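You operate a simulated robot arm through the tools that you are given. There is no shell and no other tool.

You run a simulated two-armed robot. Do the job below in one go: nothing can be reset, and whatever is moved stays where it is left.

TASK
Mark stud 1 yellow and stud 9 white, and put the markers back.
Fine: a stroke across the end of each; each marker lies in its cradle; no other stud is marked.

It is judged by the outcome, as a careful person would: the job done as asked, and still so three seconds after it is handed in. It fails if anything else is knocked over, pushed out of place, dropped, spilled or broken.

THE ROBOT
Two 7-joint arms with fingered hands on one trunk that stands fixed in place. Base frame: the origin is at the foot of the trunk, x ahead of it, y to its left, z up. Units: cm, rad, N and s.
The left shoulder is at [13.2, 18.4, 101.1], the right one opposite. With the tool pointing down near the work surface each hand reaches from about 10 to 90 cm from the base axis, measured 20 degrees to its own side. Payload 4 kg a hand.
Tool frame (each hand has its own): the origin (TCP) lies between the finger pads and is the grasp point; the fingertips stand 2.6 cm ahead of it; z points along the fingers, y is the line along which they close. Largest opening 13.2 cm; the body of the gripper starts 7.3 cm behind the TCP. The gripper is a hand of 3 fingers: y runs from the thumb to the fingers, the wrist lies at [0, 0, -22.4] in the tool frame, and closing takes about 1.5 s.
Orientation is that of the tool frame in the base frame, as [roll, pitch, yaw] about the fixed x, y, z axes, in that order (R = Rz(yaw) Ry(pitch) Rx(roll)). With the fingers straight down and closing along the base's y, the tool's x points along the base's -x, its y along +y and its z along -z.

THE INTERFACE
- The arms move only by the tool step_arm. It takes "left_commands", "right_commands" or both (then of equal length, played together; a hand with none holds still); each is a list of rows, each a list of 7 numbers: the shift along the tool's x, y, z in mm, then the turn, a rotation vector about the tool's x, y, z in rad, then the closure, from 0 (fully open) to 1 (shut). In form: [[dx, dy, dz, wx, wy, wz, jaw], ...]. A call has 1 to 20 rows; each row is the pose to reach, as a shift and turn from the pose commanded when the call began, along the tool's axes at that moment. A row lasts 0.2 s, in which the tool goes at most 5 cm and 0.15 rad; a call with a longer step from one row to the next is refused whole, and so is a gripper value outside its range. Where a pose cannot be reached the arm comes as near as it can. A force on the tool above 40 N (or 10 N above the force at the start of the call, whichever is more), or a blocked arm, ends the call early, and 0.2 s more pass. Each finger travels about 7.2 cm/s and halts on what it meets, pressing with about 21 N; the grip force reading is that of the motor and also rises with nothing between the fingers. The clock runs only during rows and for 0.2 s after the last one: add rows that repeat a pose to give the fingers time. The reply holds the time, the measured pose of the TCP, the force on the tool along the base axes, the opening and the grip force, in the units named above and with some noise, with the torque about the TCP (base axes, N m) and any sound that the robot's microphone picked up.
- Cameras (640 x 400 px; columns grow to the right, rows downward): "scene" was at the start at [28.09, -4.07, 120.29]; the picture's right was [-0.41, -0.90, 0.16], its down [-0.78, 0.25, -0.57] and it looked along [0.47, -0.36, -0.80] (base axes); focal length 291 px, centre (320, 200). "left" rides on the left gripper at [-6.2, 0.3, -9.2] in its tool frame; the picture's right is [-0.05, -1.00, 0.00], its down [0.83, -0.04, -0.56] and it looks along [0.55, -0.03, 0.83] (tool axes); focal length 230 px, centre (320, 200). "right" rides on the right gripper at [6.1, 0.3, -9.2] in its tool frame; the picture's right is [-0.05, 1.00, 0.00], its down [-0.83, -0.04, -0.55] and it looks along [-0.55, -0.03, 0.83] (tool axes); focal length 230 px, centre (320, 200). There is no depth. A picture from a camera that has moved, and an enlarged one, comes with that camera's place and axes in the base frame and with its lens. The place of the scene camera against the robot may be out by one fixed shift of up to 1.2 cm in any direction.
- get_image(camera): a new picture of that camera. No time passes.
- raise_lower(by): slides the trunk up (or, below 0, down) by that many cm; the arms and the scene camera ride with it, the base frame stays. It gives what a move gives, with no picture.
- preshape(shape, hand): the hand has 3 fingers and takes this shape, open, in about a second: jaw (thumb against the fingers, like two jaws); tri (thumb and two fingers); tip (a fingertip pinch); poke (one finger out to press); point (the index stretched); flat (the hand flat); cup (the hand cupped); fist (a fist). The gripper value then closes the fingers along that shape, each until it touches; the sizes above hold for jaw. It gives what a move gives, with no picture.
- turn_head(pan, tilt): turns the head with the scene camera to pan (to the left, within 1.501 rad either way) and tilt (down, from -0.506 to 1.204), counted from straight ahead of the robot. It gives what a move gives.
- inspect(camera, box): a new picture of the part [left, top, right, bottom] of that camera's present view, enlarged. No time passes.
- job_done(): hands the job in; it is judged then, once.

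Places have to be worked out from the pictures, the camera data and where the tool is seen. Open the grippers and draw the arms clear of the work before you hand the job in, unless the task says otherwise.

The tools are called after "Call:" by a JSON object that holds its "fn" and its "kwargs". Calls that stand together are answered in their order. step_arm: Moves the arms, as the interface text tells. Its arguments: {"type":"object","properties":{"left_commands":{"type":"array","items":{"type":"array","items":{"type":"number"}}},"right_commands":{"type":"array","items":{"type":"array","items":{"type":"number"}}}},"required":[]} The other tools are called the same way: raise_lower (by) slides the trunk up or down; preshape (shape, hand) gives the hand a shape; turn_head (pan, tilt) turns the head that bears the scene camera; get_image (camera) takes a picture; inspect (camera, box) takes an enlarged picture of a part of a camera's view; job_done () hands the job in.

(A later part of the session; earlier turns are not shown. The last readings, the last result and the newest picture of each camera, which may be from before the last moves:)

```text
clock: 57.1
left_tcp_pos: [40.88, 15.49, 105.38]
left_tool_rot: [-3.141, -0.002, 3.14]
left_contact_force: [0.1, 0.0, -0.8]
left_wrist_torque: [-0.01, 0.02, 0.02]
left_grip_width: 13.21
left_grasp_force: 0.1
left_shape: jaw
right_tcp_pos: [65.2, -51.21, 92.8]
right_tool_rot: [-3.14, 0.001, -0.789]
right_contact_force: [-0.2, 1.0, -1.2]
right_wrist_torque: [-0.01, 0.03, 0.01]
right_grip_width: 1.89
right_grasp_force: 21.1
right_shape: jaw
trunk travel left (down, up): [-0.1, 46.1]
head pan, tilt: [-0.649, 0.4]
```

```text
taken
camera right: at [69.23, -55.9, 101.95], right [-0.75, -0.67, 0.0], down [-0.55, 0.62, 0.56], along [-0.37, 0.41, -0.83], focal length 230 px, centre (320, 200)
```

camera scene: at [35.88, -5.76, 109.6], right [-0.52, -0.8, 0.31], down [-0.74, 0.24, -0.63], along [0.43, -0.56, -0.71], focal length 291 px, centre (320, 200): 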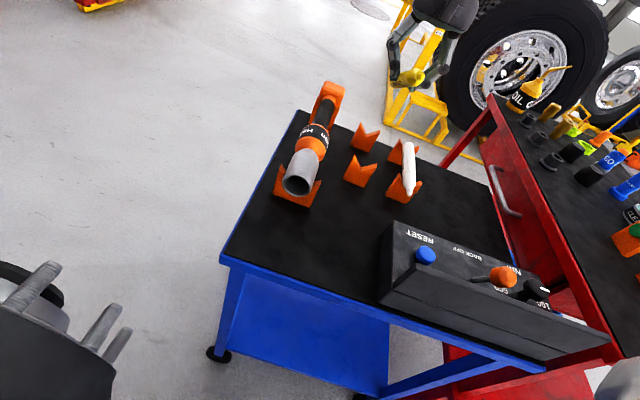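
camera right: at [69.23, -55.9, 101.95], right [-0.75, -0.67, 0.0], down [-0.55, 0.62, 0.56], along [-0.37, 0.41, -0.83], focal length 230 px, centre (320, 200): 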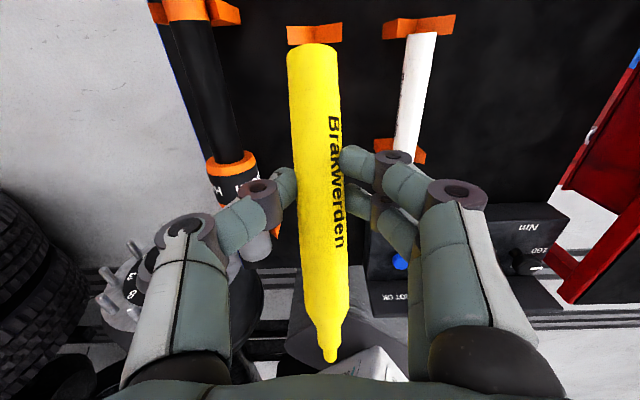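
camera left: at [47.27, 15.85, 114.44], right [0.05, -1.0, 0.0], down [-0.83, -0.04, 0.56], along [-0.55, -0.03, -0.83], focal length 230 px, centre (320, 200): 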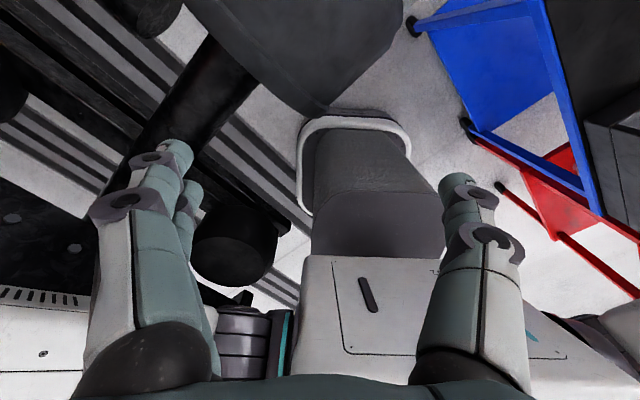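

The marker is over its cradle, still held (grip 1.9 cm). I'll pitch the hand 0.44 rad so the marker is level and descend to about 7 cm above the seat, then check.

Call:
{"fn": "step_arm", "kwargs": {"right_commands": [[0, 0, 15, 0, 0.11, 0, 1], [0, 0, 30, 0, 0.22, 0, 1], [0, 0, 45, 0, 0.33, 0, 1], [0, 0, 60, 0, 0.44, 0, 1], [0, 0, 85, 0, 0.44, 0, 1], [0, 0, 85, 0, 0.44, 0, 1]]}}

Call:
{"fn": "get_image", "kwargs": {"camera": "right"}}

Call:
{"fn": "inspect", "kwargs": {"camera": "scene", "box": [320, 60, 460, 220]}}

```text
clock: 58.5
left_tcp_pos: [40.95, 15.6, 105.36]
left_tool_rot: [-3.141, 0.0, 3.141]
left_contact_force: [-0.9, -0.7, 0.1]
left_wrist_torque: [0.01, -0.03, 0.0]
left_grip_width: 13.2
left_grasp_force: 0.1
left_shape: jaw
right_tcp_pos: [65.13, -51.2, 84.35]
right_tool_rot: [3.141, -0.443, -0.789]
right_contact_force: [-0.9, -0.4, -0.2]
right_wrist_torque: [0.01, 0.0, 0.01]
right_grip_width: 1.91
right_grasp_force: 20.9
right_shape: jaw
trunk travel left (down, up): [-0.1, 46.1]
head pan, tilt: [-0.649, 0.4]
```

```text
taken
camera right: at [65.95, -52.58, 95.26], right [-0.74, -0.67, -0.02], down [-0.67, 0.73, 0.15], along [-0.08, 0.12, -0.99], focal length 230 px, centre (320, 200)
```

right: 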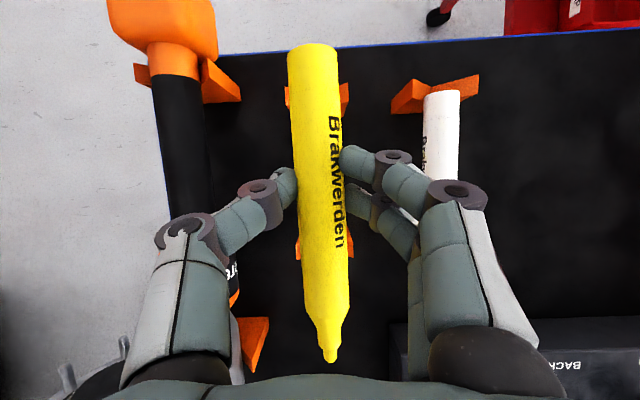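

```text
2.50 times, centred on (390, 140) of scene
camera zoom: at [35.83, -5.74, 109.63], right [-0.52, -0.8, 0.31], down [-0.74, 0.24, -0.63], along [0.43, -0.56, -0.71], focal length 728 px, centre (145, 350)
```

zoom: 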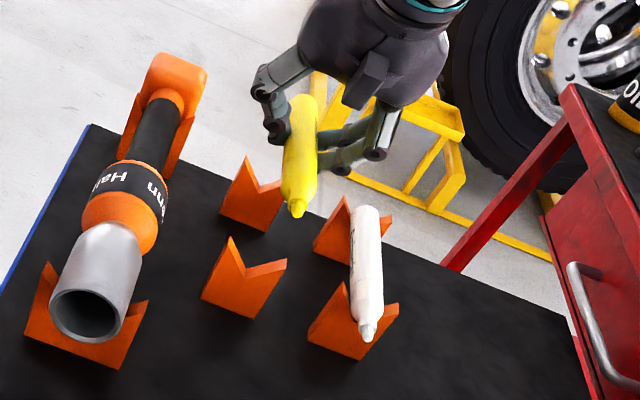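

I'll zoom on the held marker to check how level it is and where the V-blocks are.

Call:
{"fn": "inspect", "kwargs": {"camera": "right", "box": [260, 30, 380, 110]}}

Call:
{"fn": "inspect", "kwargs": {"camera": "right", "box": [260, 290, 380, 370]}}

Call:
{"fn": "inspect", "kwargs": {"camera": "right", "box": [260, 200, 380, 280]}}

```text
5.00 times, centred on (320, 70) of right
camera zoom: at [65.95, -52.58, 95.26], right [-0.74, -0.67, -0.02], down [-0.67, 0.73, 0.15], along [-0.08, 0.12, -0.99], focal length 1150 px, centre (320, 850)
```

zoom: 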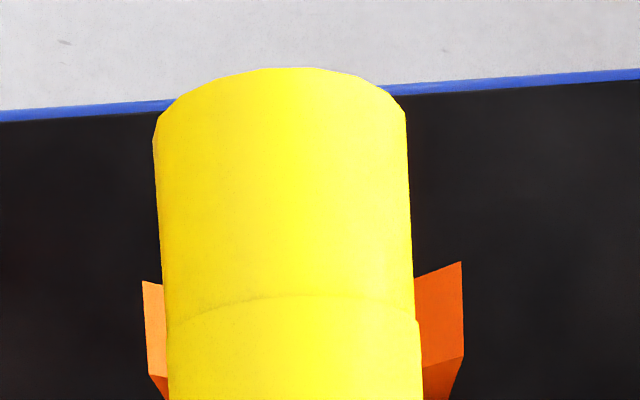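

```text
5.00 times, centred on (320, 330) of right
camera zoom: at [65.95, -52.58, 95.26], right [-0.74, -0.67, -0.02], down [-0.67, 0.73, 0.15], along [-0.08, 0.12, -0.99], focal length 1150 px, centre (320, -450)
```

zoom: 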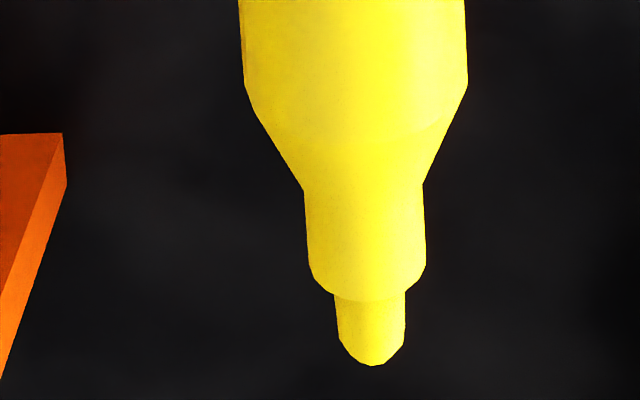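

```text
5.00 times, centred on (320, 240) of right
camera zoom: at [65.95, -52.58, 95.26], right [-0.74, -0.67, -0.02], down [-0.67, 0.73, 0.15], along [-0.08, 0.12, -0.99], focal length 1150 px, centre (320, 0)
```

zoom: 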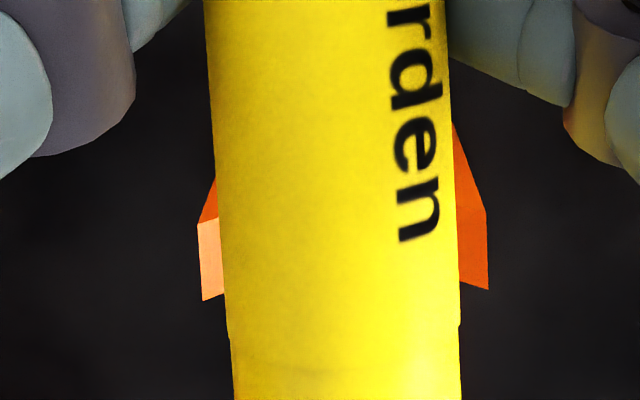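

The marker is level within about 3° and centred over the V-blocks. I'll lower it 6 cm straight down, then check.

Call:
{"fn": "step_arm", "kwargs": {"right_commands": [[-6.4, 0, 13.5, 0, 0, 0, 1], [-12.9, 0, 27.1, 0, 0, 0, 1], [-19.3, 0, 40.7, 0, 0, 0, 1], [-25.7, 0, 54.2, 0, 0, 0, 1], [-25.7, 0, 54.2, 0, 0, 0, 1]]}}

Call:
{"fn": "get_image", "kwargs": {"camera": "right"}}

Call:
{"fn": "inspect", "kwargs": {"camera": "scene", "box": [320, 80, 440, 220]}}

```text
clock: 59.7
left_tcp_pos: [40.9, 15.49, 105.33]
left_tool_rot: [3.141, -0.001, 3.141]
left_contact_force: [-0.3, -0.3, 0.2]
left_wrist_torque: [0.01, 0.02, 0.02]
left_grip_width: 13.18
left_grasp_force: 0.0
left_shape: jaw
right_tcp_pos: [65.24, -51.19, 78.32]
right_tool_rot: [-3.141, -0.439, -0.79]
right_contact_force: [0.6, -0.2, -0.4]
right_wrist_torque: [-0.01, 0.02, -0.01]
right_grip_width: 1.92
right_grasp_force: 20.9
right_shape: jaw
trunk travel left (down, up): [-0.1, 46.1]
head pan, tilt: [-0.649, 0.4]
```

```text
taken
camera right: at [66.02, -52.64, 89.22], right [-0.74, -0.67, -0.02], down [-0.66, 0.73, 0.15], along [-0.08, 0.12, -0.99], focal length 230 px, centre (320, 200)
```

right: 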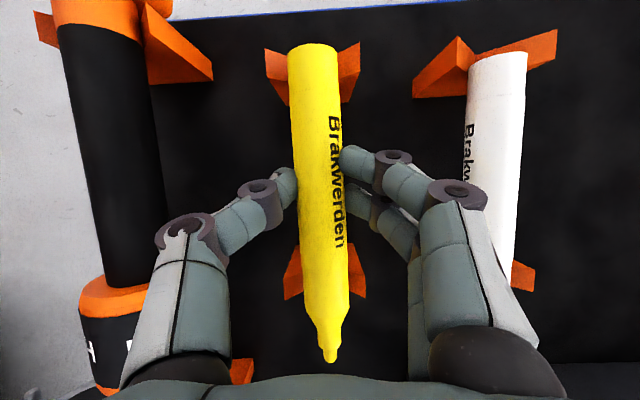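

```text
2.86 times, centred on (380, 150) of scene
camera zoom: at [35.86, -5.76, 109.62], right [-0.52, -0.8, 0.31], down [-0.74, 0.24, -0.63], along [0.43, -0.56, -0.71], focal length 832 px, centre (149, 343)
```

zoom: 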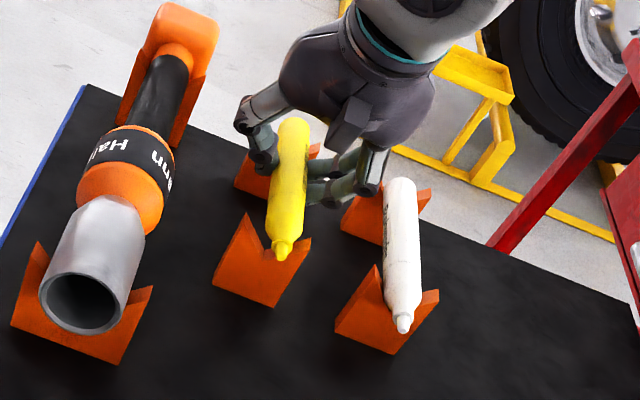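

Both V-blocks sit directly under the marker. I'll lower the last centimetre in small steps, watching the force.

Call:
{"fn": "step_arm", "kwargs": {"right_commands": [[-1.3, 0, 2.7, 0, 0, 0, 1], [-2.6, 0, 5.4, 0, 0, 0, 1], [-3.4, 0, 7.2, 0, 0, 0, 1], [-3.4, 0, 7.2, 0, 0, 0, 1]]}}

Call:
{"fn": "get_image", "kwargs": {"camera": "right"}}

Call:
{"fn": "inspect", "kwargs": {"camera": "scene", "box": [340, 100, 420, 200]}}

```text
clock: 60.7
left_tcp_pos: [40.87, 15.53, 105.34]
left_tool_rot: [3.141, 0.001, 3.141]
left_contact_force: [0.1, -0.2, -0.7]
left_wrist_torque: [-0.04, 0.01, -0.01]
left_grip_width: 13.21
left_grasp_force: 0.1
left_shape: jaw
right_tcp_pos: [65.22, -51.23, 77.54]
right_tool_rot: [3.141, -0.44, -0.789]
right_contact_force: [0.1, -0.2, -1.2]
right_wrist_torque: [-0.01, 0.02, 0.0]
right_grip_width: 1.94
right_grasp_force: 20.8
right_shape: jaw
trunk travel left (down, up): [-0.1, 46.1]
head pan, tilt: [-0.649, 0.4]
```

```text
taken
camera right: at [66.03, -52.61, 88.42], right [-0.74, -0.67, -0.02], down [-0.67, 0.73, 0.15], along [-0.08, 0.12, -0.99], focal length 230 px, centre (320, 200)
```

right: 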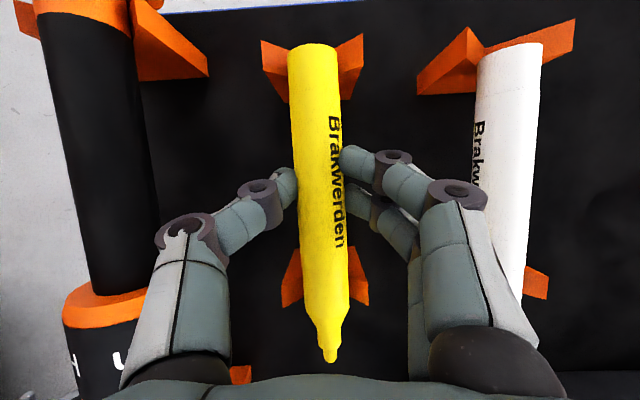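

```text
4.00 times, centred on (380, 150) of scene
camera zoom: at [35.87, -5.77, 109.61], right [-0.52, -0.8, 0.31], down [-0.74, 0.24, -0.63], along [0.43, -0.56, -0.71], focal length 1165 px, centre (80, 400)
```

zoom: 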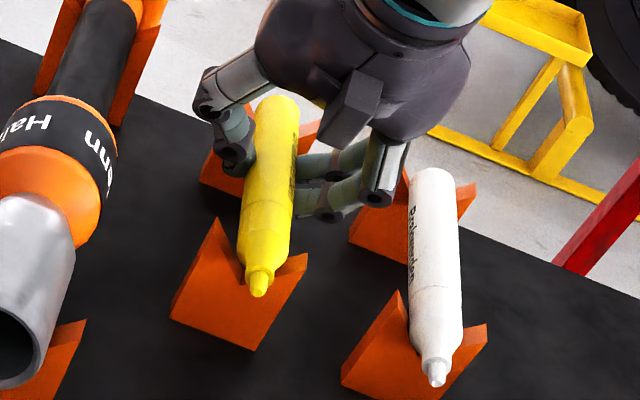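

No contact force yet; I'll go a few millimetres lower.

Call:
{"fn": "step_arm", "kwargs": {"right_commands": [[-1.3, 0, 2.7, 0, 0, 0, 1], [-2.2, 0, 4.5, 0, 0, 0, 1], [-2.2, 0, 4.5, 0, 0, 0, 1]]}}

Call:
{"fn": "inspect", "kwargs": {"camera": "scene", "box": [340, 100, 420, 200]}}

```text
clock: 61.5
left_tcp_pos: [40.93, 15.58, 105.31]
left_tool_rot: [3.141, -0.001, 3.141]
left_contact_force: [0.5, -0.6, -0.5]
left_wrist_torque: [-0.01, 0.01, -0.01]
left_grip_width: 13.17
left_grasp_force: 0.1
left_shape: jaw
right_tcp_pos: [65.13, -51.17, 77.0]
right_tool_rot: [3.141, -0.44, -0.789]
right_contact_force: [-0.2, -0.2, 1.4]
right_wrist_torque: [-0.05, -0.08, -0.04]
right_grip_width: 1.93
right_grasp_force: 21.0
right_shape: jaw
trunk travel left (down, up): [-0.1, 46.1]
head pan, tilt: [-0.649, 0.4]
```

```text
4.00 times, centred on (380, 150) of scene
camera zoom: at [35.85, -5.76, 109.62], right [-0.52, -0.8, 0.31], down [-0.74, 0.24, -0.63], along [0.43, -0.56, -0.71], focal length 1165 px, centre (80, 400)
```

zoom: 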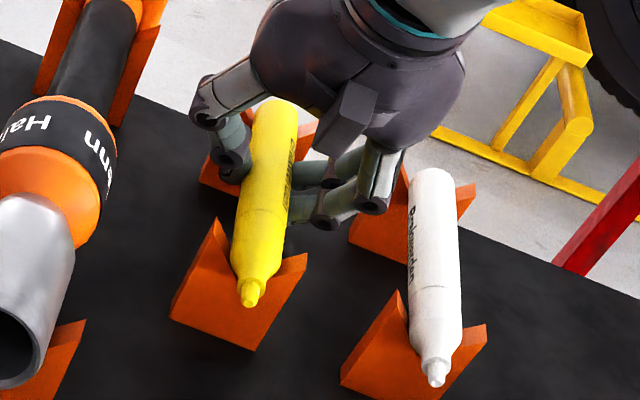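

The rear end now touches its V (force +1.4 N, torque consistent). I'll tip the nib end down slightly (0.04 rad) and settle 1–2 mm, then open slowly.

Call:
{"fn": "step_arm", "kwargs": {"right_commands": [[-0.9, 0, 1.8, 0, 0.04, 0, 1], [-0.9, 0, 1.8, 0, 0.04, 0, 1]]}}

Call:
{"fn": "step_arm", "kwargs": {"right_commands": [[0, 0, 0, 0, 0, 0, 0.95], [0, 0, 0, 0, 0, 0, 0.9], [0, 0, 0, 0, 0, 0, 0.86], [0, 0, 0, 0, 0, 0, 0.82], [0, 0, 0, 0, 0, 0, 0.78], [0, 0, 0, 0, 0, 0, 0.74], [0, 0, 0, 0, 0, 0, 0.7]]}}

Call:
{"fn": "inspect", "kwargs": {"camera": "scene", "box": [340, 100, 420, 200]}}

Call:
{"fn": "get_image", "kwargs": {"camera": "right"}}

```text
clock: 62.1
left_tcp_pos: [40.85, 15.61, 105.43]
left_tool_rot: [3.141, 0.0, 3.141]
left_contact_force: [0.1, -0.4, 0.2]
left_wrist_torque: [-0.01, -0.02, -0.01]
left_grip_width: 13.18
left_grasp_force: 0.0
left_shape: jaw
right_tcp_pos: [65.12, -51.14, 76.97]
right_tool_rot: [-3.141, -0.481, -0.789]
right_contact_force: [-1.0, 0.1, 7.1]
right_wrist_torque: [-0.05, -0.05, -0.06]
right_grip_width: 1.94
right_grasp_force: 21.4
right_shape: jaw
trunk travel left (down, up): [-0.1, 46.1]
head pan, tilt: [-0.649, 0.4]
```

```text
clock: 63.7
left_tcp_pos: [40.95, 15.52, 105.31]
left_tool_rot: [-3.141, 0.001, 3.141]
left_contact_force: [-0.8, -0.2, -0.2]
left_wrist_torque: [0.01, 0.01, 0.01]
left_grip_width: 13.21
left_grasp_force: 0.1
left_shape: jaw
right_tcp_pos: [65.18, -51.13, 76.71]
right_tool_rot: [3.14, -0.48, -0.789]
right_contact_force: [-0.8, -0.2, -0.3]
right_wrist_torque: [0.0, -0.01, 0.02]
right_grip_width: 3.9
right_grasp_force: 0.1
right_shape: jaw
trunk travel left (down, up): [-0.1, 46.1]
head pan, tilt: [-0.649, 0.4]
```

```text
4.00 times, centred on (380, 150) of scene
camera zoom: at [35.87, -5.76, 109.61], right [-0.52, -0.8, 0.31], down [-0.74, 0.24, -0.63], along [0.43, -0.56, -0.71], focal length 1165 px, centre (80, 400)
```

zoom: 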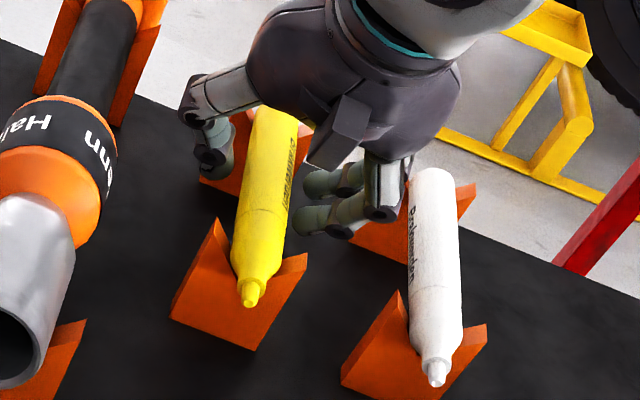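

```text
taken
camera right: at [65.69, -52.3, 87.77], right [-0.74, -0.67, -0.02], down [-0.67, 0.74, 0.11], along [-0.06, 0.1, -0.99], focal length 230 px, centre (320, 200)
```

right: 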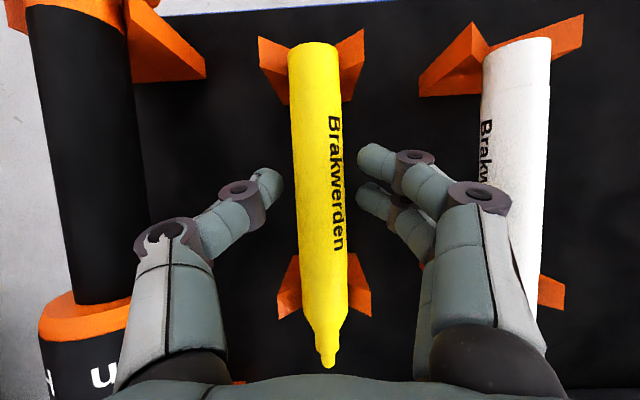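

The yellow marker now rests in both V-blocks, parallel to the white one. I'll open wider, lift straight up, and bring the hand upright for a level regrip.

Call:
{"fn": "step_arm", "kwargs": {"right_commands": [[0, 0, 0, 0, 0, 0, 0.6], [0, 0, 0, 0, 0, 0, 0.5], [9.3, 0, -17.7, 0, 0, 0, 0.5], [18.5, 0, -35.5, 0, 0, 0, 0.5], [27.8, 0, -53.2, 0, 0, 0, 0.5], [37, 0, -70.9, 0, 0, 0, 0.5], [37, 0, -70.9, 0, -0.12, 0, 0.5], [37, 0, -70.9, 0, -0.24, 0, 0.5], [37, 0, -70.9, 0, -0.36, 0, 0.5], [37, 0, -70.9, 0, -0.481, 0, 0.5], [37, 0, -70.9, 0, -0.481, 0, 0.5]]}}

Call:
{"fn": "get_image", "kwargs": {"camera": "right"}}

Call:
{"fn": "inspect", "kwargs": {"camera": "right", "box": [270, 165, 380, 255]}}

Call:
{"fn": "inspect", "kwargs": {"camera": "right", "box": [265, 10, 375, 100]}}

```text
clock: 66.1
left_tcp_pos: [40.86, 15.5, 105.43]
left_tool_rot: [-3.14, 0.001, -3.142]
left_contact_force: [0.1, 0.2, -1.1]
left_wrist_torque: [-0.04, 0.0, 0.01]
left_grip_width: 13.18
left_grasp_force: 0.0
left_shape: jaw
right_tcp_pos: [65.13, -51.22, 84.86]
right_tool_rot: [3.141, 0.002, -0.79]
right_contact_force: [-0.7, -0.5, -0.2]
right_wrist_torque: [0.02, 0.0, 0.02]
right_grip_width: 6.55
right_grasp_force: 0.1
right_shape: jaw
trunk travel left (down, up): [-0.1, 46.1]
head pan, tilt: [-0.649, 0.4]
```

```text
taken
camera right: at [69.13, -55.8, 94.03], right [-0.75, -0.67, 0.0], down [-0.55, 0.62, 0.56], along [-0.37, 0.42, -0.83], focal length 230 px, centre (320, 200)
```

right: 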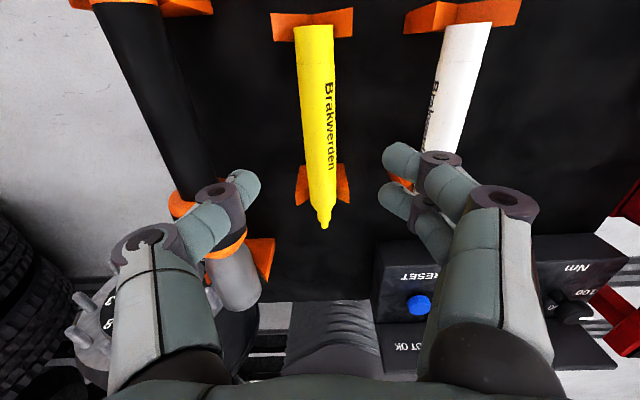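

```text
4.44 times, centred on (325, 210) of right
camera zoom: at [69.13, -55.8, 94.03], right [-0.75, -0.67, 0.0], down [-0.55, 0.62, 0.56], along [-0.37, 0.42, -0.83], focal length 1022 px, centre (298, 156)
```

zoom: 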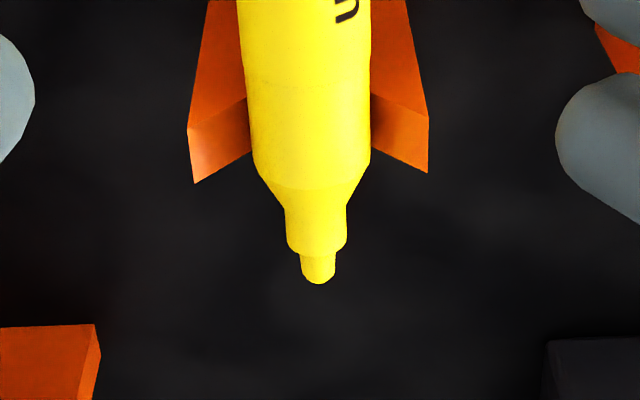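

```text
4.44 times, centred on (320, 55) of right
camera zoom: at [69.13, -55.8, 94.03], right [-0.75, -0.67, 0.0], down [-0.55, 0.62, 0.56], along [-0.37, 0.42, -0.83], focal length 1022 px, centre (320, 844)
```

zoom: 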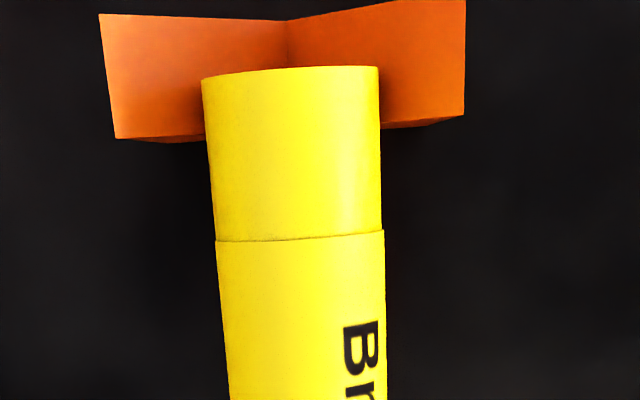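

The marker is seated in both V's (nib 9.6 cm ahead, 1 mm off-centre). I'll regrip 2.5 cm farther back (nib about 12 cm ahead of the grip), with the TCP about 1.7 cm above the marker axis.

Call:
{"fn": "step_arm", "kwargs": {"right_commands": [[12, -1, 0, 0, 0, 0, 0.5], [25, -1, 0, 0, 0, 0, 0.5], [25, -1, 20, 0, 0, 0, 0.5], [25, -1, 40, 0, 0, 0, 0.5], [25, -1, 60, 0, 0, 0, 0.5], [25, -1, 74, 0, 0, 0, 0.5], [25, -1, 74, 0, 0, 0, 0.6], [25, -1, 74, 0, 0, 0, 0.67], [25, -1, 74, 0, 0, 0, 0.73], [25, -1, 74, 0, 0, 0, 0.78], [25, -1, 74, 0, 0, 0, 0.82], [25, -1, 74, 0, 0, 0, 0.86], [25, -1, 74, 0, 0, 0, 0.9], [25, -1, 74, 0, 0, 0, 0.95], [25, -1, 74, 0, 0, 0, 1], [25, -1, 74, 0, 0, 0, 1]]}}

Call:
{"fn": "get_image", "kwargs": {"camera": "right"}}

Call:
{"fn": "inspect", "kwargs": {"camera": "right", "box": [260, 130, 400, 240]}}

```text
clock: 69.5
left_tcp_pos: [40.97, 15.52, 105.38]
left_tool_rot: [-3.141, 0.0, -3.141]
left_contact_force: [0.2, -0.3, 0.3]
left_wrist_torque: [0.01, -0.02, 0.04]
left_grip_width: 13.18
left_grasp_force: 0.0
left_shape: jaw
right_tcp_pos: [66.93, -52.83, 77.44]
right_tool_rot: [3.141, 0.001, -0.788]
right_contact_force: [-0.3, -0.6, -0.1]
right_wrist_torque: [0.03, -0.01, 0.01]
right_grip_width: 2.0
right_grasp_force: 21.0
right_shape: jaw
trunk travel left (down, up): [-0.1, 46.1]
head pan, tilt: [-0.649, 0.4]
```

```text
taken
camera right: at [71.0, -57.55, 86.6], right [-0.75, -0.67, 0.0], down [-0.55, 0.62, 0.56], along [-0.37, 0.41, -0.83], focal length 230 px, centre (320, 200)
```

right: 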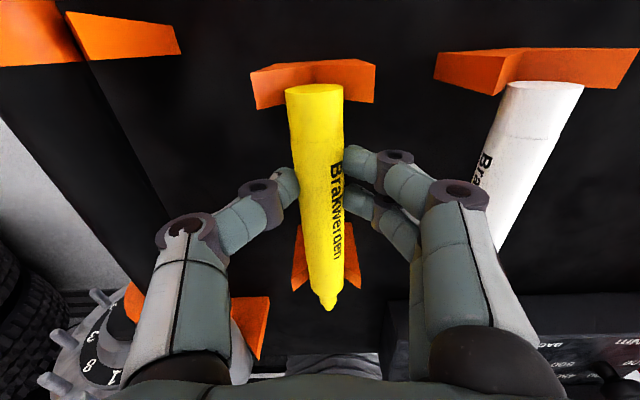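

```text
3.64 times, centred on (330, 185) of right
camera zoom: at [71.0, -57.55, 86.6], right [-0.75, -0.67, 0.0], down [-0.55, 0.62, 0.56], along [-0.37, 0.41, -0.83], focal length 837 px, centre (284, 254)
```

zoom: 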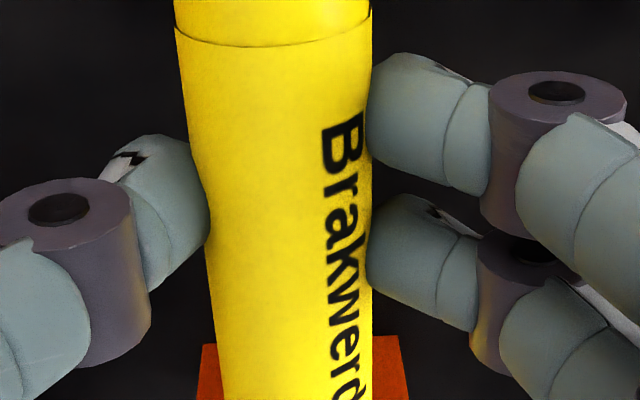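

Even grip: width 2.00 cm, 21 N, marker still seated. I'll lift it straight up and check that it stays level.

Call:
{"fn": "step_arm", "kwargs": {"right_commands": [[0, 0, -6, 0, 0, 0, 1], [0, 0, -14, 0, 0, 0, 1], [0, 0, -25, 0, 0, 0, 1], [0, 0, -50, 0, 0, 0, 1], [0, 0, -75, 0, 0, 0, 1], [0, 0, -100, 0, 0, 0, 1], [0, 0, -125, 0, 0, 0, 1], [0, 0, -155, 0, 0, 0, 1]]}}

Call:
{"fn": "get_image", "kwargs": {"camera": "right"}}

Call:
{"fn": "inspect", "kwargs": {"camera": "right", "box": [270, 260, 380, 340]}}

Call:
{"fn": "inspect", "kwargs": {"camera": "right", "box": [265, 70, 375, 150]}}

```text
clock: 71.3
left_tcp_pos: [40.82, 15.61, 105.29]
left_tool_rot: [-3.141, -0.001, -3.141]
left_contact_force: [-0.3, 0.5, 0.0]
left_wrist_torque: [-0.04, -0.02, 0.0]
left_grip_width: 13.19
left_grasp_force: 0.1
left_shape: jaw
right_tcp_pos: [66.99, -52.88, 93.07]
right_tool_rot: [3.14, 0.002, -0.788]
right_contact_force: [-0.8, -0.6, -1.6]
right_wrist_torque: [0.03, -0.04, -0.01]
right_grip_width: 1.97
right_grasp_force: 21.4
right_shape: jaw
trunk travel left (down, up): [-0.1, 46.1]
head pan, tilt: [-0.649, 0.4]
```

```text
taken
camera right: at [70.97, -57.53, 102.25], right [-0.75, -0.67, 0.0], down [-0.55, 0.62, 0.56], along [-0.37, 0.41, -0.83], focal length 230 px, centre (320, 200)
```

right: 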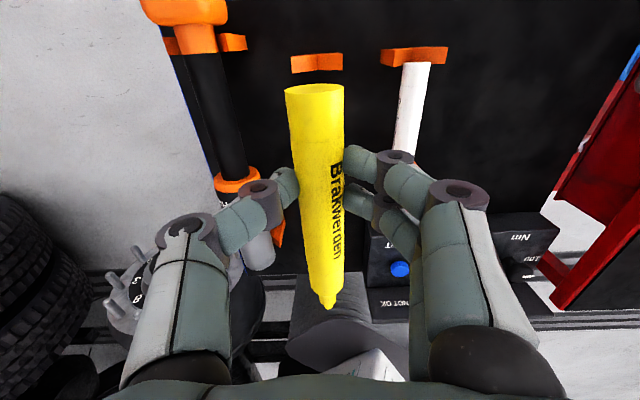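

```text
5.00 times, centred on (325, 300) of right
camera zoom: at [70.97, -57.53, 102.25], right [-0.75, -0.67, 0.0], down [-0.55, 0.62, 0.56], along [-0.37, 0.41, -0.83], focal length 1150 px, centre (295, -300)
```

zoom: 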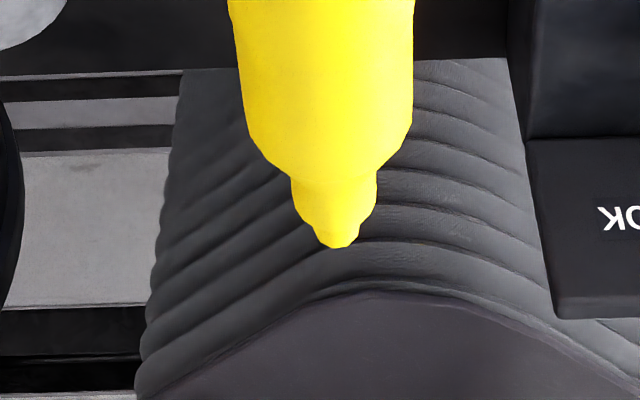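

```text
5.00 times, centred on (320, 110) of right
camera zoom: at [70.97, -57.53, 102.25], right [-0.75, -0.67, 0.0], down [-0.55, 0.62, 0.56], along [-0.37, 0.41, -0.83], focal length 1150 px, centre (320, 650)
```

zoom: 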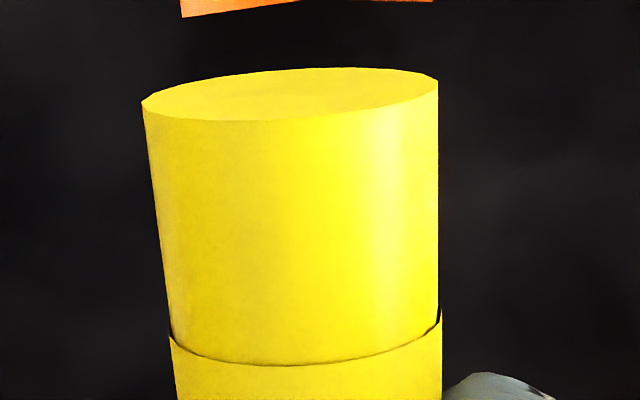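

Level grip confirmed: nib at about (-12.0, 0.1, 1.7) cm in the tool frame. I'll carry it past the wrench to a waypoint, then roll the hand 1.05 rad.

Call:
{"fn": "step_arm", "kwargs": {"right_commands": [[-17, -18, 0, 0, 0, 0, 1], [-34, -37, 0, 0, 0, 0, 1], [-51, -55, 0, 0, 0, 0, 1], [-68, -73, 0, 0, 0, 0, 1], [-85, -92, 0, 0, 0, 0, 1], [-102, -110, 0, 0, 0, 0, 1], [-119, -128, 0, 0, 0, 0, 1], [-136, -146, 0, 0, 0, 0, 1], [-153, -165, 0, 0, 0, 0, 1], [-169, -183, 0, 0, 0, 0, 1], [-169, -183, 0, 0.13, 0, 0, 1], [-169, -183, 0, 0.26, 0, 0, 1], [-169, -183, 0, 0.39, 0, 0, 1], [-169, -183, 0, 0.52, 0, 0, 1], [-169, -183, 0, 0.65, 0, 0, 1], [-169, -183, 0, 0.78, 0, 0, 1], [-169, -183, 0, 0.91, 0, 0, 1], [-169, -183, 0, 1.05, 0, 0, 1], [-169, -183, 0, 1.05, 0, 0, 1]]}}

Call:
{"fn": "turn_head", "kwargs": {"pan": 0.1, "tilt": 0.5}}

Call:
{"fn": "get_image", "kwargs": {"camera": "scene"}}

Call:
{"fn": "get_image", "kwargs": {"camera": "right"}}

```text
clock: 75.3
left_tcp_pos: [40.93, 15.61, 105.37]
left_tool_rot: [-3.141, 0.0, 3.141]
left_contact_force: [-0.2, -0.1, -1.0]
left_wrist_torque: [-0.03, 0.01, -0.01]
left_grip_width: 13.23
left_grasp_force: 0.1
left_shape: jaw
right_tcp_pos: [68.12, -27.9, 92.78]
right_tool_rot: [-2.091, 0.0, -0.788]
right_contact_force: [-0.3, -0.5, -0.9]
right_wrist_torque: [-0.02, -0.01, -0.02]
right_grip_width: 1.96
right_grasp_force: 20.6
right_shape: jaw
trunk travel left (down, up): [-0.1, 46.1]
head pan, tilt: [-0.649, 0.4]
```

```text
clock: 76.4
left_tcp_pos: [40.89, 15.54, 105.33]
left_tool_rot: [-3.141, 0.001, -3.141]
left_contact_force: [-0.3, 0.3, -0.1]
left_wrist_torque: [0.01, 0.0, 0.01]
left_grip_width: 13.22
left_grasp_force: 0.0
left_shape: jaw
right_tcp_pos: [68.27, -27.97, 92.91]
right_tool_rot: [-2.093, 0.003, -0.788]
right_contact_force: [0.7, -0.4, -1.4]
right_wrist_torque: [-0.02, 0.03, 0.02]
right_grip_width: 1.96
right_grasp_force: 20.6
right_shape: jaw
trunk travel left (down, up): [-0.1, 46.1]
head pan, tilt: [0.099, 0.499]
```

```text
taken
camera scene: at [36.85, 0.73, 107.96], right [0.08, -1.0, -0.05], down [-0.86, -0.05, -0.51], along [0.51, 0.09, -0.86], focal length 291 px, centre (320, 200)
```

scene: 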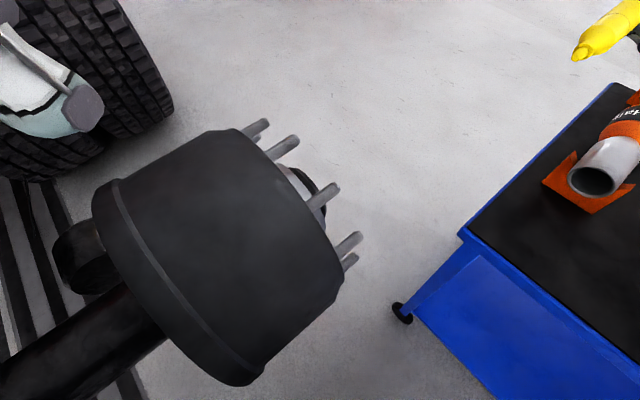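

```text
taken
camera right: at [66.56, -38.19, 97.19], right [-0.39, -0.31, -0.87], down [-0.91, 0.27, 0.32], along [0.13, 0.91, -0.39], focal length 230 px, centre (320, 200)
```

right: 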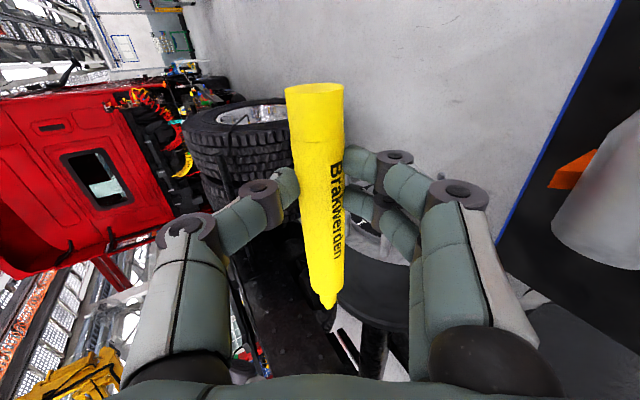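

Rolled and holding. Now I move to a point about 5 cm in front of and above stud 1's end.

Call:
{"fn": "step_arm", "kwargs": {"right_commands": [[-9, -1, 28, 0, 0, 0, 1], [-17, -2, 55, 0, 0, 0, 1], [-26, -3, 83, 0, 0, 0, 1], [-35, -4, 111, 0, 0, 0, 1], [-44, -6, 139, 0, 0, 0, 1], [-52, -7, 166, 0, 0, 0, 1], [-61, -8, 194, 0, 0, 0, 1], [-70, -9, 222, 0, 0, 0, 1], [-78, -10, 249, 0, 0, 0, 1], [-87, -11, 277, 0, 0, 0, 1], [-87, -11, 277, 0, 0, 0, 1]]}}

Call:
{"fn": "get_image", "kwargs": {"camera": "scene"}}

Call:
{"fn": "get_image", "kwargs": {"camera": "right"}}

```text
clock: 78.8
left_tcp_pos: [40.83, 15.45, 105.33]
left_tool_rot: [-3.141, -0.002, 3.14]
left_contact_force: [0.7, 0.3, 0.2]
left_wrist_torque: [0.0, 0.03, 0.01]
left_grip_width: 13.18
left_grasp_force: 0.1
left_shape: jaw
right_tcp_pos: [79.44, -4.31, 80.12]
right_tool_rot: [-2.092, 0.002, -0.791]
right_contact_force: [-0.8, 0.1, -0.6]
right_wrist_torque: [-0.01, 0.0, 0.03]
right_grip_width: 1.94
right_grasp_force: 21.2
right_shape: jaw
trunk travel left (down, up): [-0.1, 46.1]
head pan, tilt: [0.099, 0.499]
```

```text
taken
camera scene: at [36.81, 0.71, 107.99], right [0.09, -1.0, -0.05], down [-0.86, -0.05, -0.51], along [0.51, 0.09, -0.86], focal length 291 px, centre (320, 200)
```

scene: 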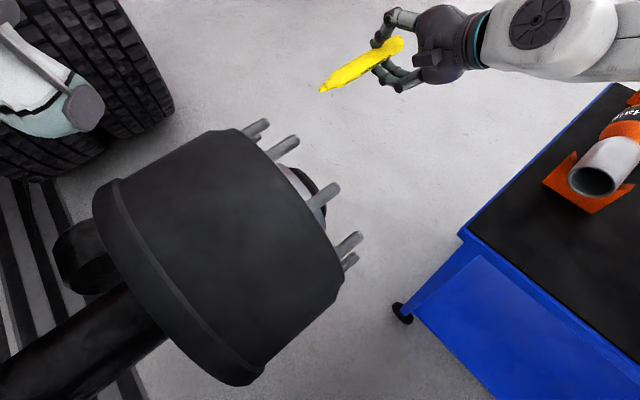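

```text
taken
camera right: at [77.87, -14.61, 84.36], right [-0.39, -0.31, -0.87], down [-0.91, 0.27, 0.32], along [0.13, 0.91, -0.39], focal length 230 px, centre (320, 200)
```

right: 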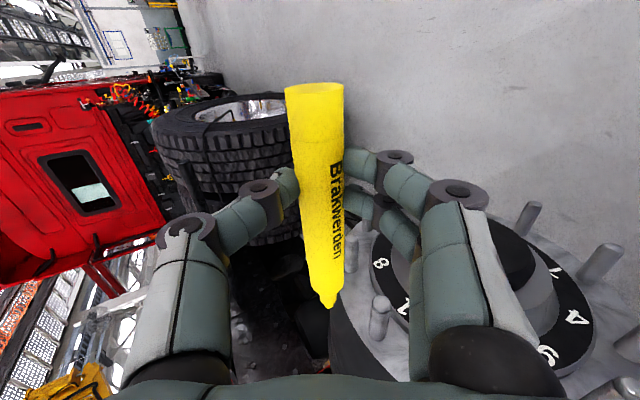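

Everything projects consistently: nib ≈ (72.0, 5.2, 79.2), stud 1 end ≈ (68.5, 8.7, 72.7). I'll zoom both views to refine the stud end and nib positions.

Call:
{"fn": "inspect", "kwargs": {"camera": "right", "box": [300, 240, 440, 340]}}

Call:
{"fn": "inspect", "kwargs": {"camera": "scene", "box": [250, 70, 370, 170]}}

```text
4.00 times, centred on (370, 290) of right
camera zoom: at [77.87, -14.61, 84.36], right [-0.39, -0.31, -0.87], down [-0.91, 0.27, 0.32], along [0.13, 0.91, -0.39], focal length 920 px, centre (120, -160)
```

zoom: 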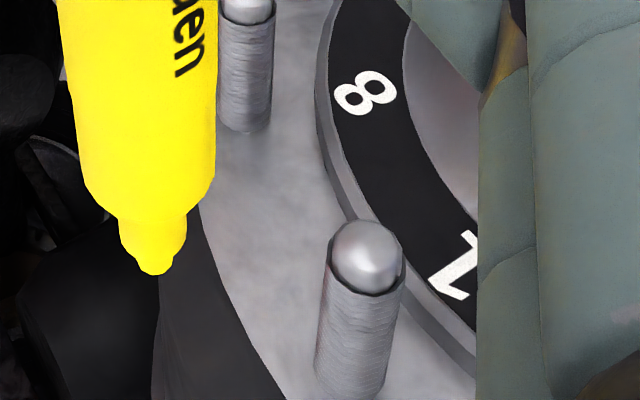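

```text
4.00 times, centred on (310, 120) of scene
camera zoom: at [36.81, 0.71, 107.99], right [0.09, -1.0, -0.05], down [-0.86, -0.05, -0.51], along [0.51, 0.09, -0.86], focal length 1165 px, centre (360, 520)
```

zoom: 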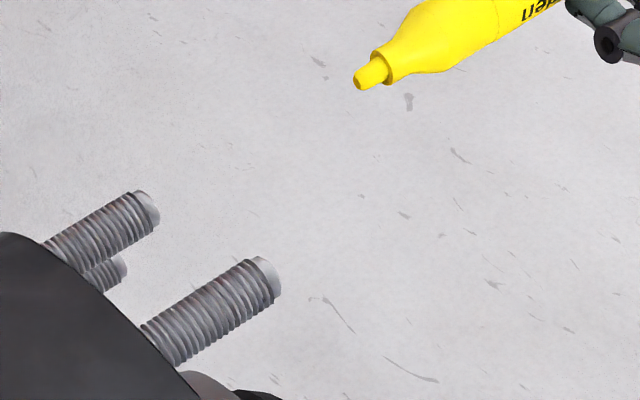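

Both views agree: stud 1 end at (68.6, 8.8, 72.5), nib at (71.9, 5.3, 79.1). I'll zoom further to see the shape of the stud's end for planning the stroke.

Call:
{"fn": "inspect", "kwargs": {"camera": "scene", "box": [280, 125, 330, 155]}}

Call:
{"fn": "inspect", "kwargs": {"camera": "right", "box": [370, 285, 410, 345]}}

```text
12.80 times, centred on (305, 140) of scene
camera zoom: at [36.81, 0.71, 107.99], right [0.09, -1.0, -0.05], down [-0.86, -0.05, -0.51], along [0.51, 0.09, -0.86], focal length 3728 px, centre (512, 968)
```

zoom: 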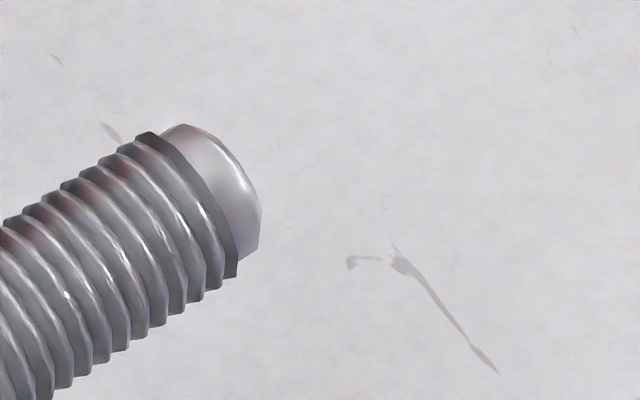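

```text
6.67 times, centred on (390, 315) of right
camera zoom: at [77.87, -14.61, 84.36], right [-0.39, -0.31, -0.87], down [-0.91, 0.27, 0.32], along [0.13, 0.91, -0.39], focal length 1534 px, centre (-147, -567)
```

zoom: 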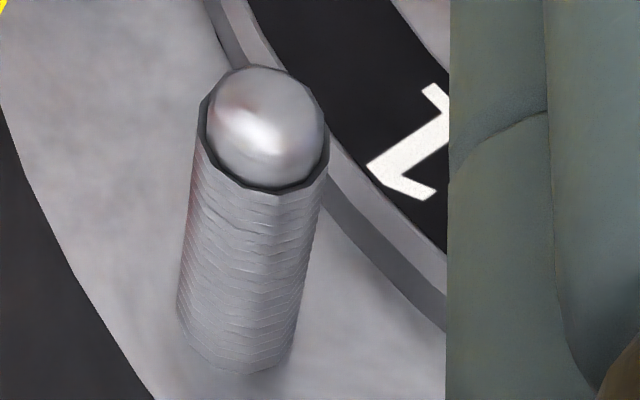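

The end is a rounded nose about 1.8 cm across and 0.5 cm high. I'll lower the nib to the stud's axis height and advance to about 1.5 cm from the apex.

Call:
{"fn": "step_arm", "kwargs": {"right_commands": [[0, 14, 8.5, 0, 0, 0, 1], [0, 28, 17, 0, 0, 0, 1], [0, 42, 25.6, 0, 0, 0, 1], [0, 56.4, 34.1, 0, 0, 0, 1], [-10, 56.4, 34.1, 0, 0, 0, 1], [-20, 56.4, 34.1, 0, 0, 0, 1], [-30, 56.4, 34.1, 0, 0, 0, 1], [-30, 56.4, 34.1, 0, 0, 0, 1]]}}

Call:
{"fn": "inspect", "kwargs": {"camera": "right", "box": [280, 250, 400, 350]}}

Call:
{"fn": "inspect", "kwargs": {"camera": "scene", "box": [265, 105, 345, 165]}}

Call:
{"fn": "get_image", "kwargs": {"camera": "scene"}}

```text
clock: 80.6
left_tcp_pos: [40.87, 15.56, 105.31]
left_tool_rot: [-3.14, 0.0, -3.141]
left_contact_force: [0.7, 0.7, 0.5]
left_wrist_torque: [0.03, 0.02, 0.0]
left_grip_width: 13.17
left_grasp_force: 0.0
left_shape: jaw
right_tcp_pos: [77.47, -2.26, 73.39]
right_tool_rot: [-2.093, 0.002, -0.791]
right_contact_force: [-0.7, 0.3, -0.6]
right_wrist_torque: [-0.02, -0.02, 0.0]
right_grip_width: 2.0
right_grasp_force: 21.0
right_shape: jaw
trunk travel left (down, up): [-0.1, 46.1]
head pan, tilt: [0.099, 0.499]
```

```text
4.00 times, centred on (340, 300) of right
camera zoom: at [75.83, -12.48, 77.77], right [-0.39, -0.31, -0.87], down [-0.91, 0.27, 0.32], along [0.13, 0.91, -0.39], focal length 920 px, centre (240, -200)
```

zoom: 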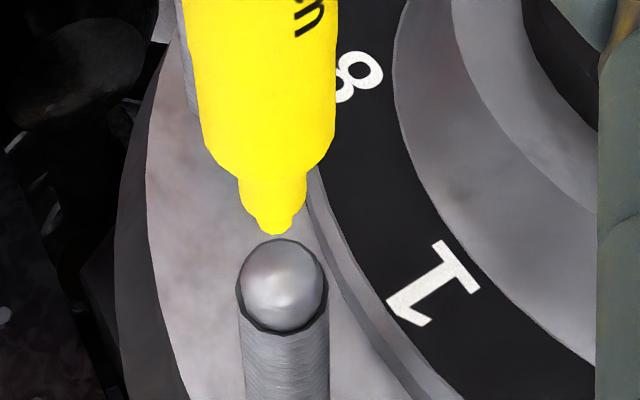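

```text
6.67 times, centred on (305, 135) of scene
camera zoom: at [36.86, 0.74, 107.96], right [0.09, -1.0, -0.05], down [-0.86, -0.05, -0.51], along [0.51, 0.09, -0.86], focal length 1942 px, centre (420, 633)
```

zoom: 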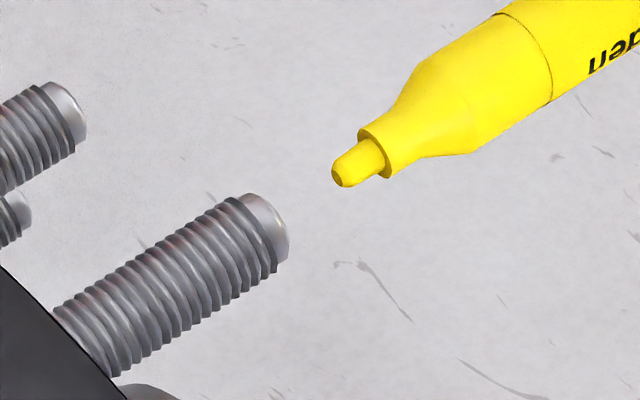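

```text
taken
camera scene: at [36.86, 0.74, 107.96], right [0.09, -1.0, -0.05], down [-0.86, -0.05, -0.51], along [0.51, 0.09, -0.86], focal length 291 px, centre (320, 200)
```

scene: 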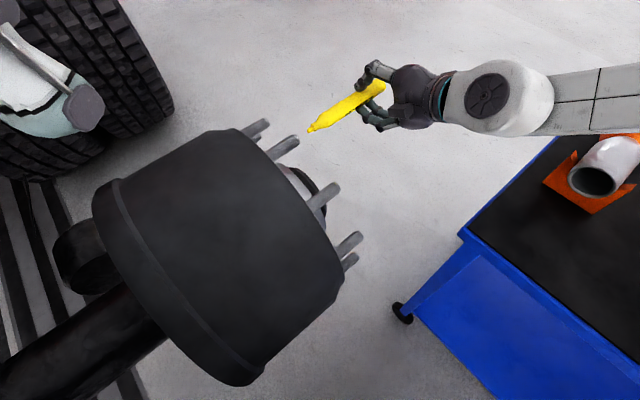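

The nib is about 1.7 cm from the apex and only ~1.5 mm off the stud axis. I'll correct that and advance 14 mm, then feel for contact in 1 mm steps.

Call:
{"fn": "step_arm", "kwargs": {"right_commands": [[-4, 1.5, -0.8, 0, 0, 0, 1], [-8, 1.5, -0.8, 0, 0, 0, 1], [-12, 1.5, -0.8, 0, 0, 0, 1], [-14, 1.5, -0.8, 0, 0, 0, 1], [-14, 1.5, -0.8, 0, 0, 0, 1]]}}

Call:
{"fn": "inspect", "kwargs": {"camera": "right", "box": [290, 270, 370, 330]}}

Call:
{"fn": "inspect", "kwargs": {"camera": "scene", "box": [280, 120, 330, 157]}}

```text
clock: 81.8
left_tcp_pos: [40.84, 15.51, 105.3]
left_tool_rot: [3.141, -0.001, -3.141]
left_contact_force: [0.0, 0.1, -1.0]
left_wrist_torque: [0.0, -0.01, -0.01]
left_grip_width: 13.2
left_grasp_force: 0.1
left_shape: jaw
right_tcp_pos: [76.39, -1.42, 73.4]
right_tool_rot: [-2.092, 0.002, -0.789]
right_contact_force: [-0.7, -0.4, -0.1]
right_wrist_torque: [-0.03, 0.0, -0.01]
right_grip_width: 1.96
right_grasp_force: 20.7
right_shape: jaw
trunk travel left (down, up): [-0.1, 46.1]
head pan, tilt: [0.099, 0.499]
```

```text
6.67 times, centred on (330, 300) of right
camera zoom: at [74.76, -11.55, 77.67], right [-0.39, -0.31, -0.87], down [-0.91, 0.27, 0.32], along [0.13, 0.91, -0.39], focal length 1534 px, centre (253, -467)
```

zoom: 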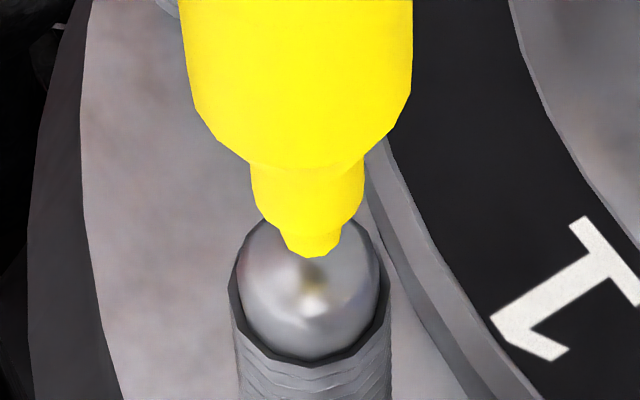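

```text
10.81 times, centred on (305, 138) of scene
camera zoom: at [36.86, 0.75, 107.96], right [0.09, -1.0, -0.05], down [-0.86, -0.05, -0.51], along [0.51, 0.09, -0.86], focal length 3148 px, centre (482, 865)
```

zoom: 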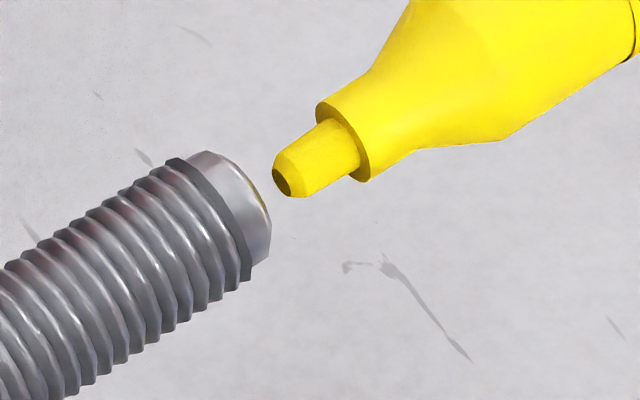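

Very well aligned, gap about 2 mm. Advancing 1.5 mm, then 1 mm at a time, reading the force.

Call:
{"fn": "step_arm", "kwargs": {"right_commands": [[-1.5, 0, 0, 0, 0, 0, 1], [-1.5, 0, 0, 0, 0, 0, 1]]}}

Call:
{"fn": "step_arm", "kwargs": {"right_commands": [[-1, 0, 0, 0, 0, 0, 1], [-1, 0, 0, 0, 0, 0, 1]]}}

Call:
{"fn": "inspect", "kwargs": {"camera": "scene", "box": [280, 120, 330, 157]}}

```text
clock: 82.4
left_tcp_pos: [40.87, 15.65, 105.23]
left_tool_rot: [3.141, 0.0, 3.141]
left_contact_force: [0.2, -0.3, -0.2]
left_wrist_torque: [0.01, -0.01, 0.01]
left_grip_width: 13.2
left_grasp_force: 0.1
left_shape: jaw
right_tcp_pos: [76.27, -1.41, 73.42]
right_tool_rot: [-2.093, 0.004, -0.789]
right_contact_force: [0.7, -0.6, -0.4]
right_wrist_torque: [-0.01, -0.01, 0.02]
right_grip_width: 1.98
right_grasp_force: 21.0
right_shape: jaw
trunk travel left (down, up): [-0.1, 46.1]
head pan, tilt: [0.099, 0.499]
```

```text
clock: 83.0
left_tcp_pos: [40.88, 15.56, 105.34]
left_tool_rot: [3.141, 0.0, -3.141]
left_contact_force: [0.3, -1.1, -0.2]
left_wrist_torque: [-0.01, 0.01, -0.02]
left_grip_width: 13.19
left_grasp_force: 0.1
left_shape: jaw
right_tcp_pos: [76.28, -1.16, 73.42]
right_tool_rot: [-2.092, 0.0, -0.789]
right_contact_force: [-0.3, -0.3, -0.2]
right_wrist_torque: [-0.02, 0.0, 0.0]
right_grip_width: 1.97
right_grasp_force: 20.4
right_shape: jaw
trunk travel left (down, up): [-0.1, 46.1]
head pan, tilt: [0.099, 0.499]
```

```text
10.81 times, centred on (305, 138) of scene
camera zoom: at [36.86, 0.75, 107.96], right [0.09, -1.0, -0.05], down [-0.86, -0.05, -0.51], along [0.51, 0.09, -0.86], focal length 3148 px, centre (482, 865)
```

zoom: 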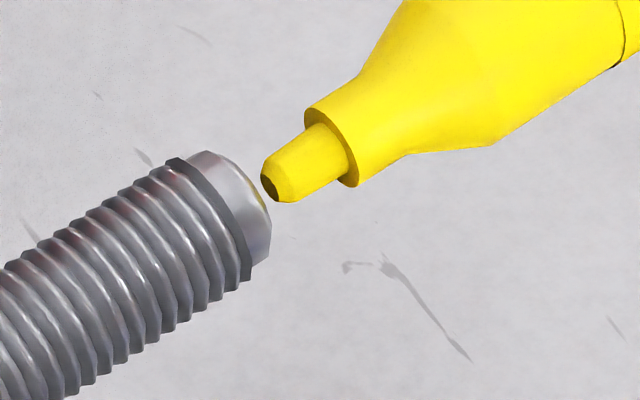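

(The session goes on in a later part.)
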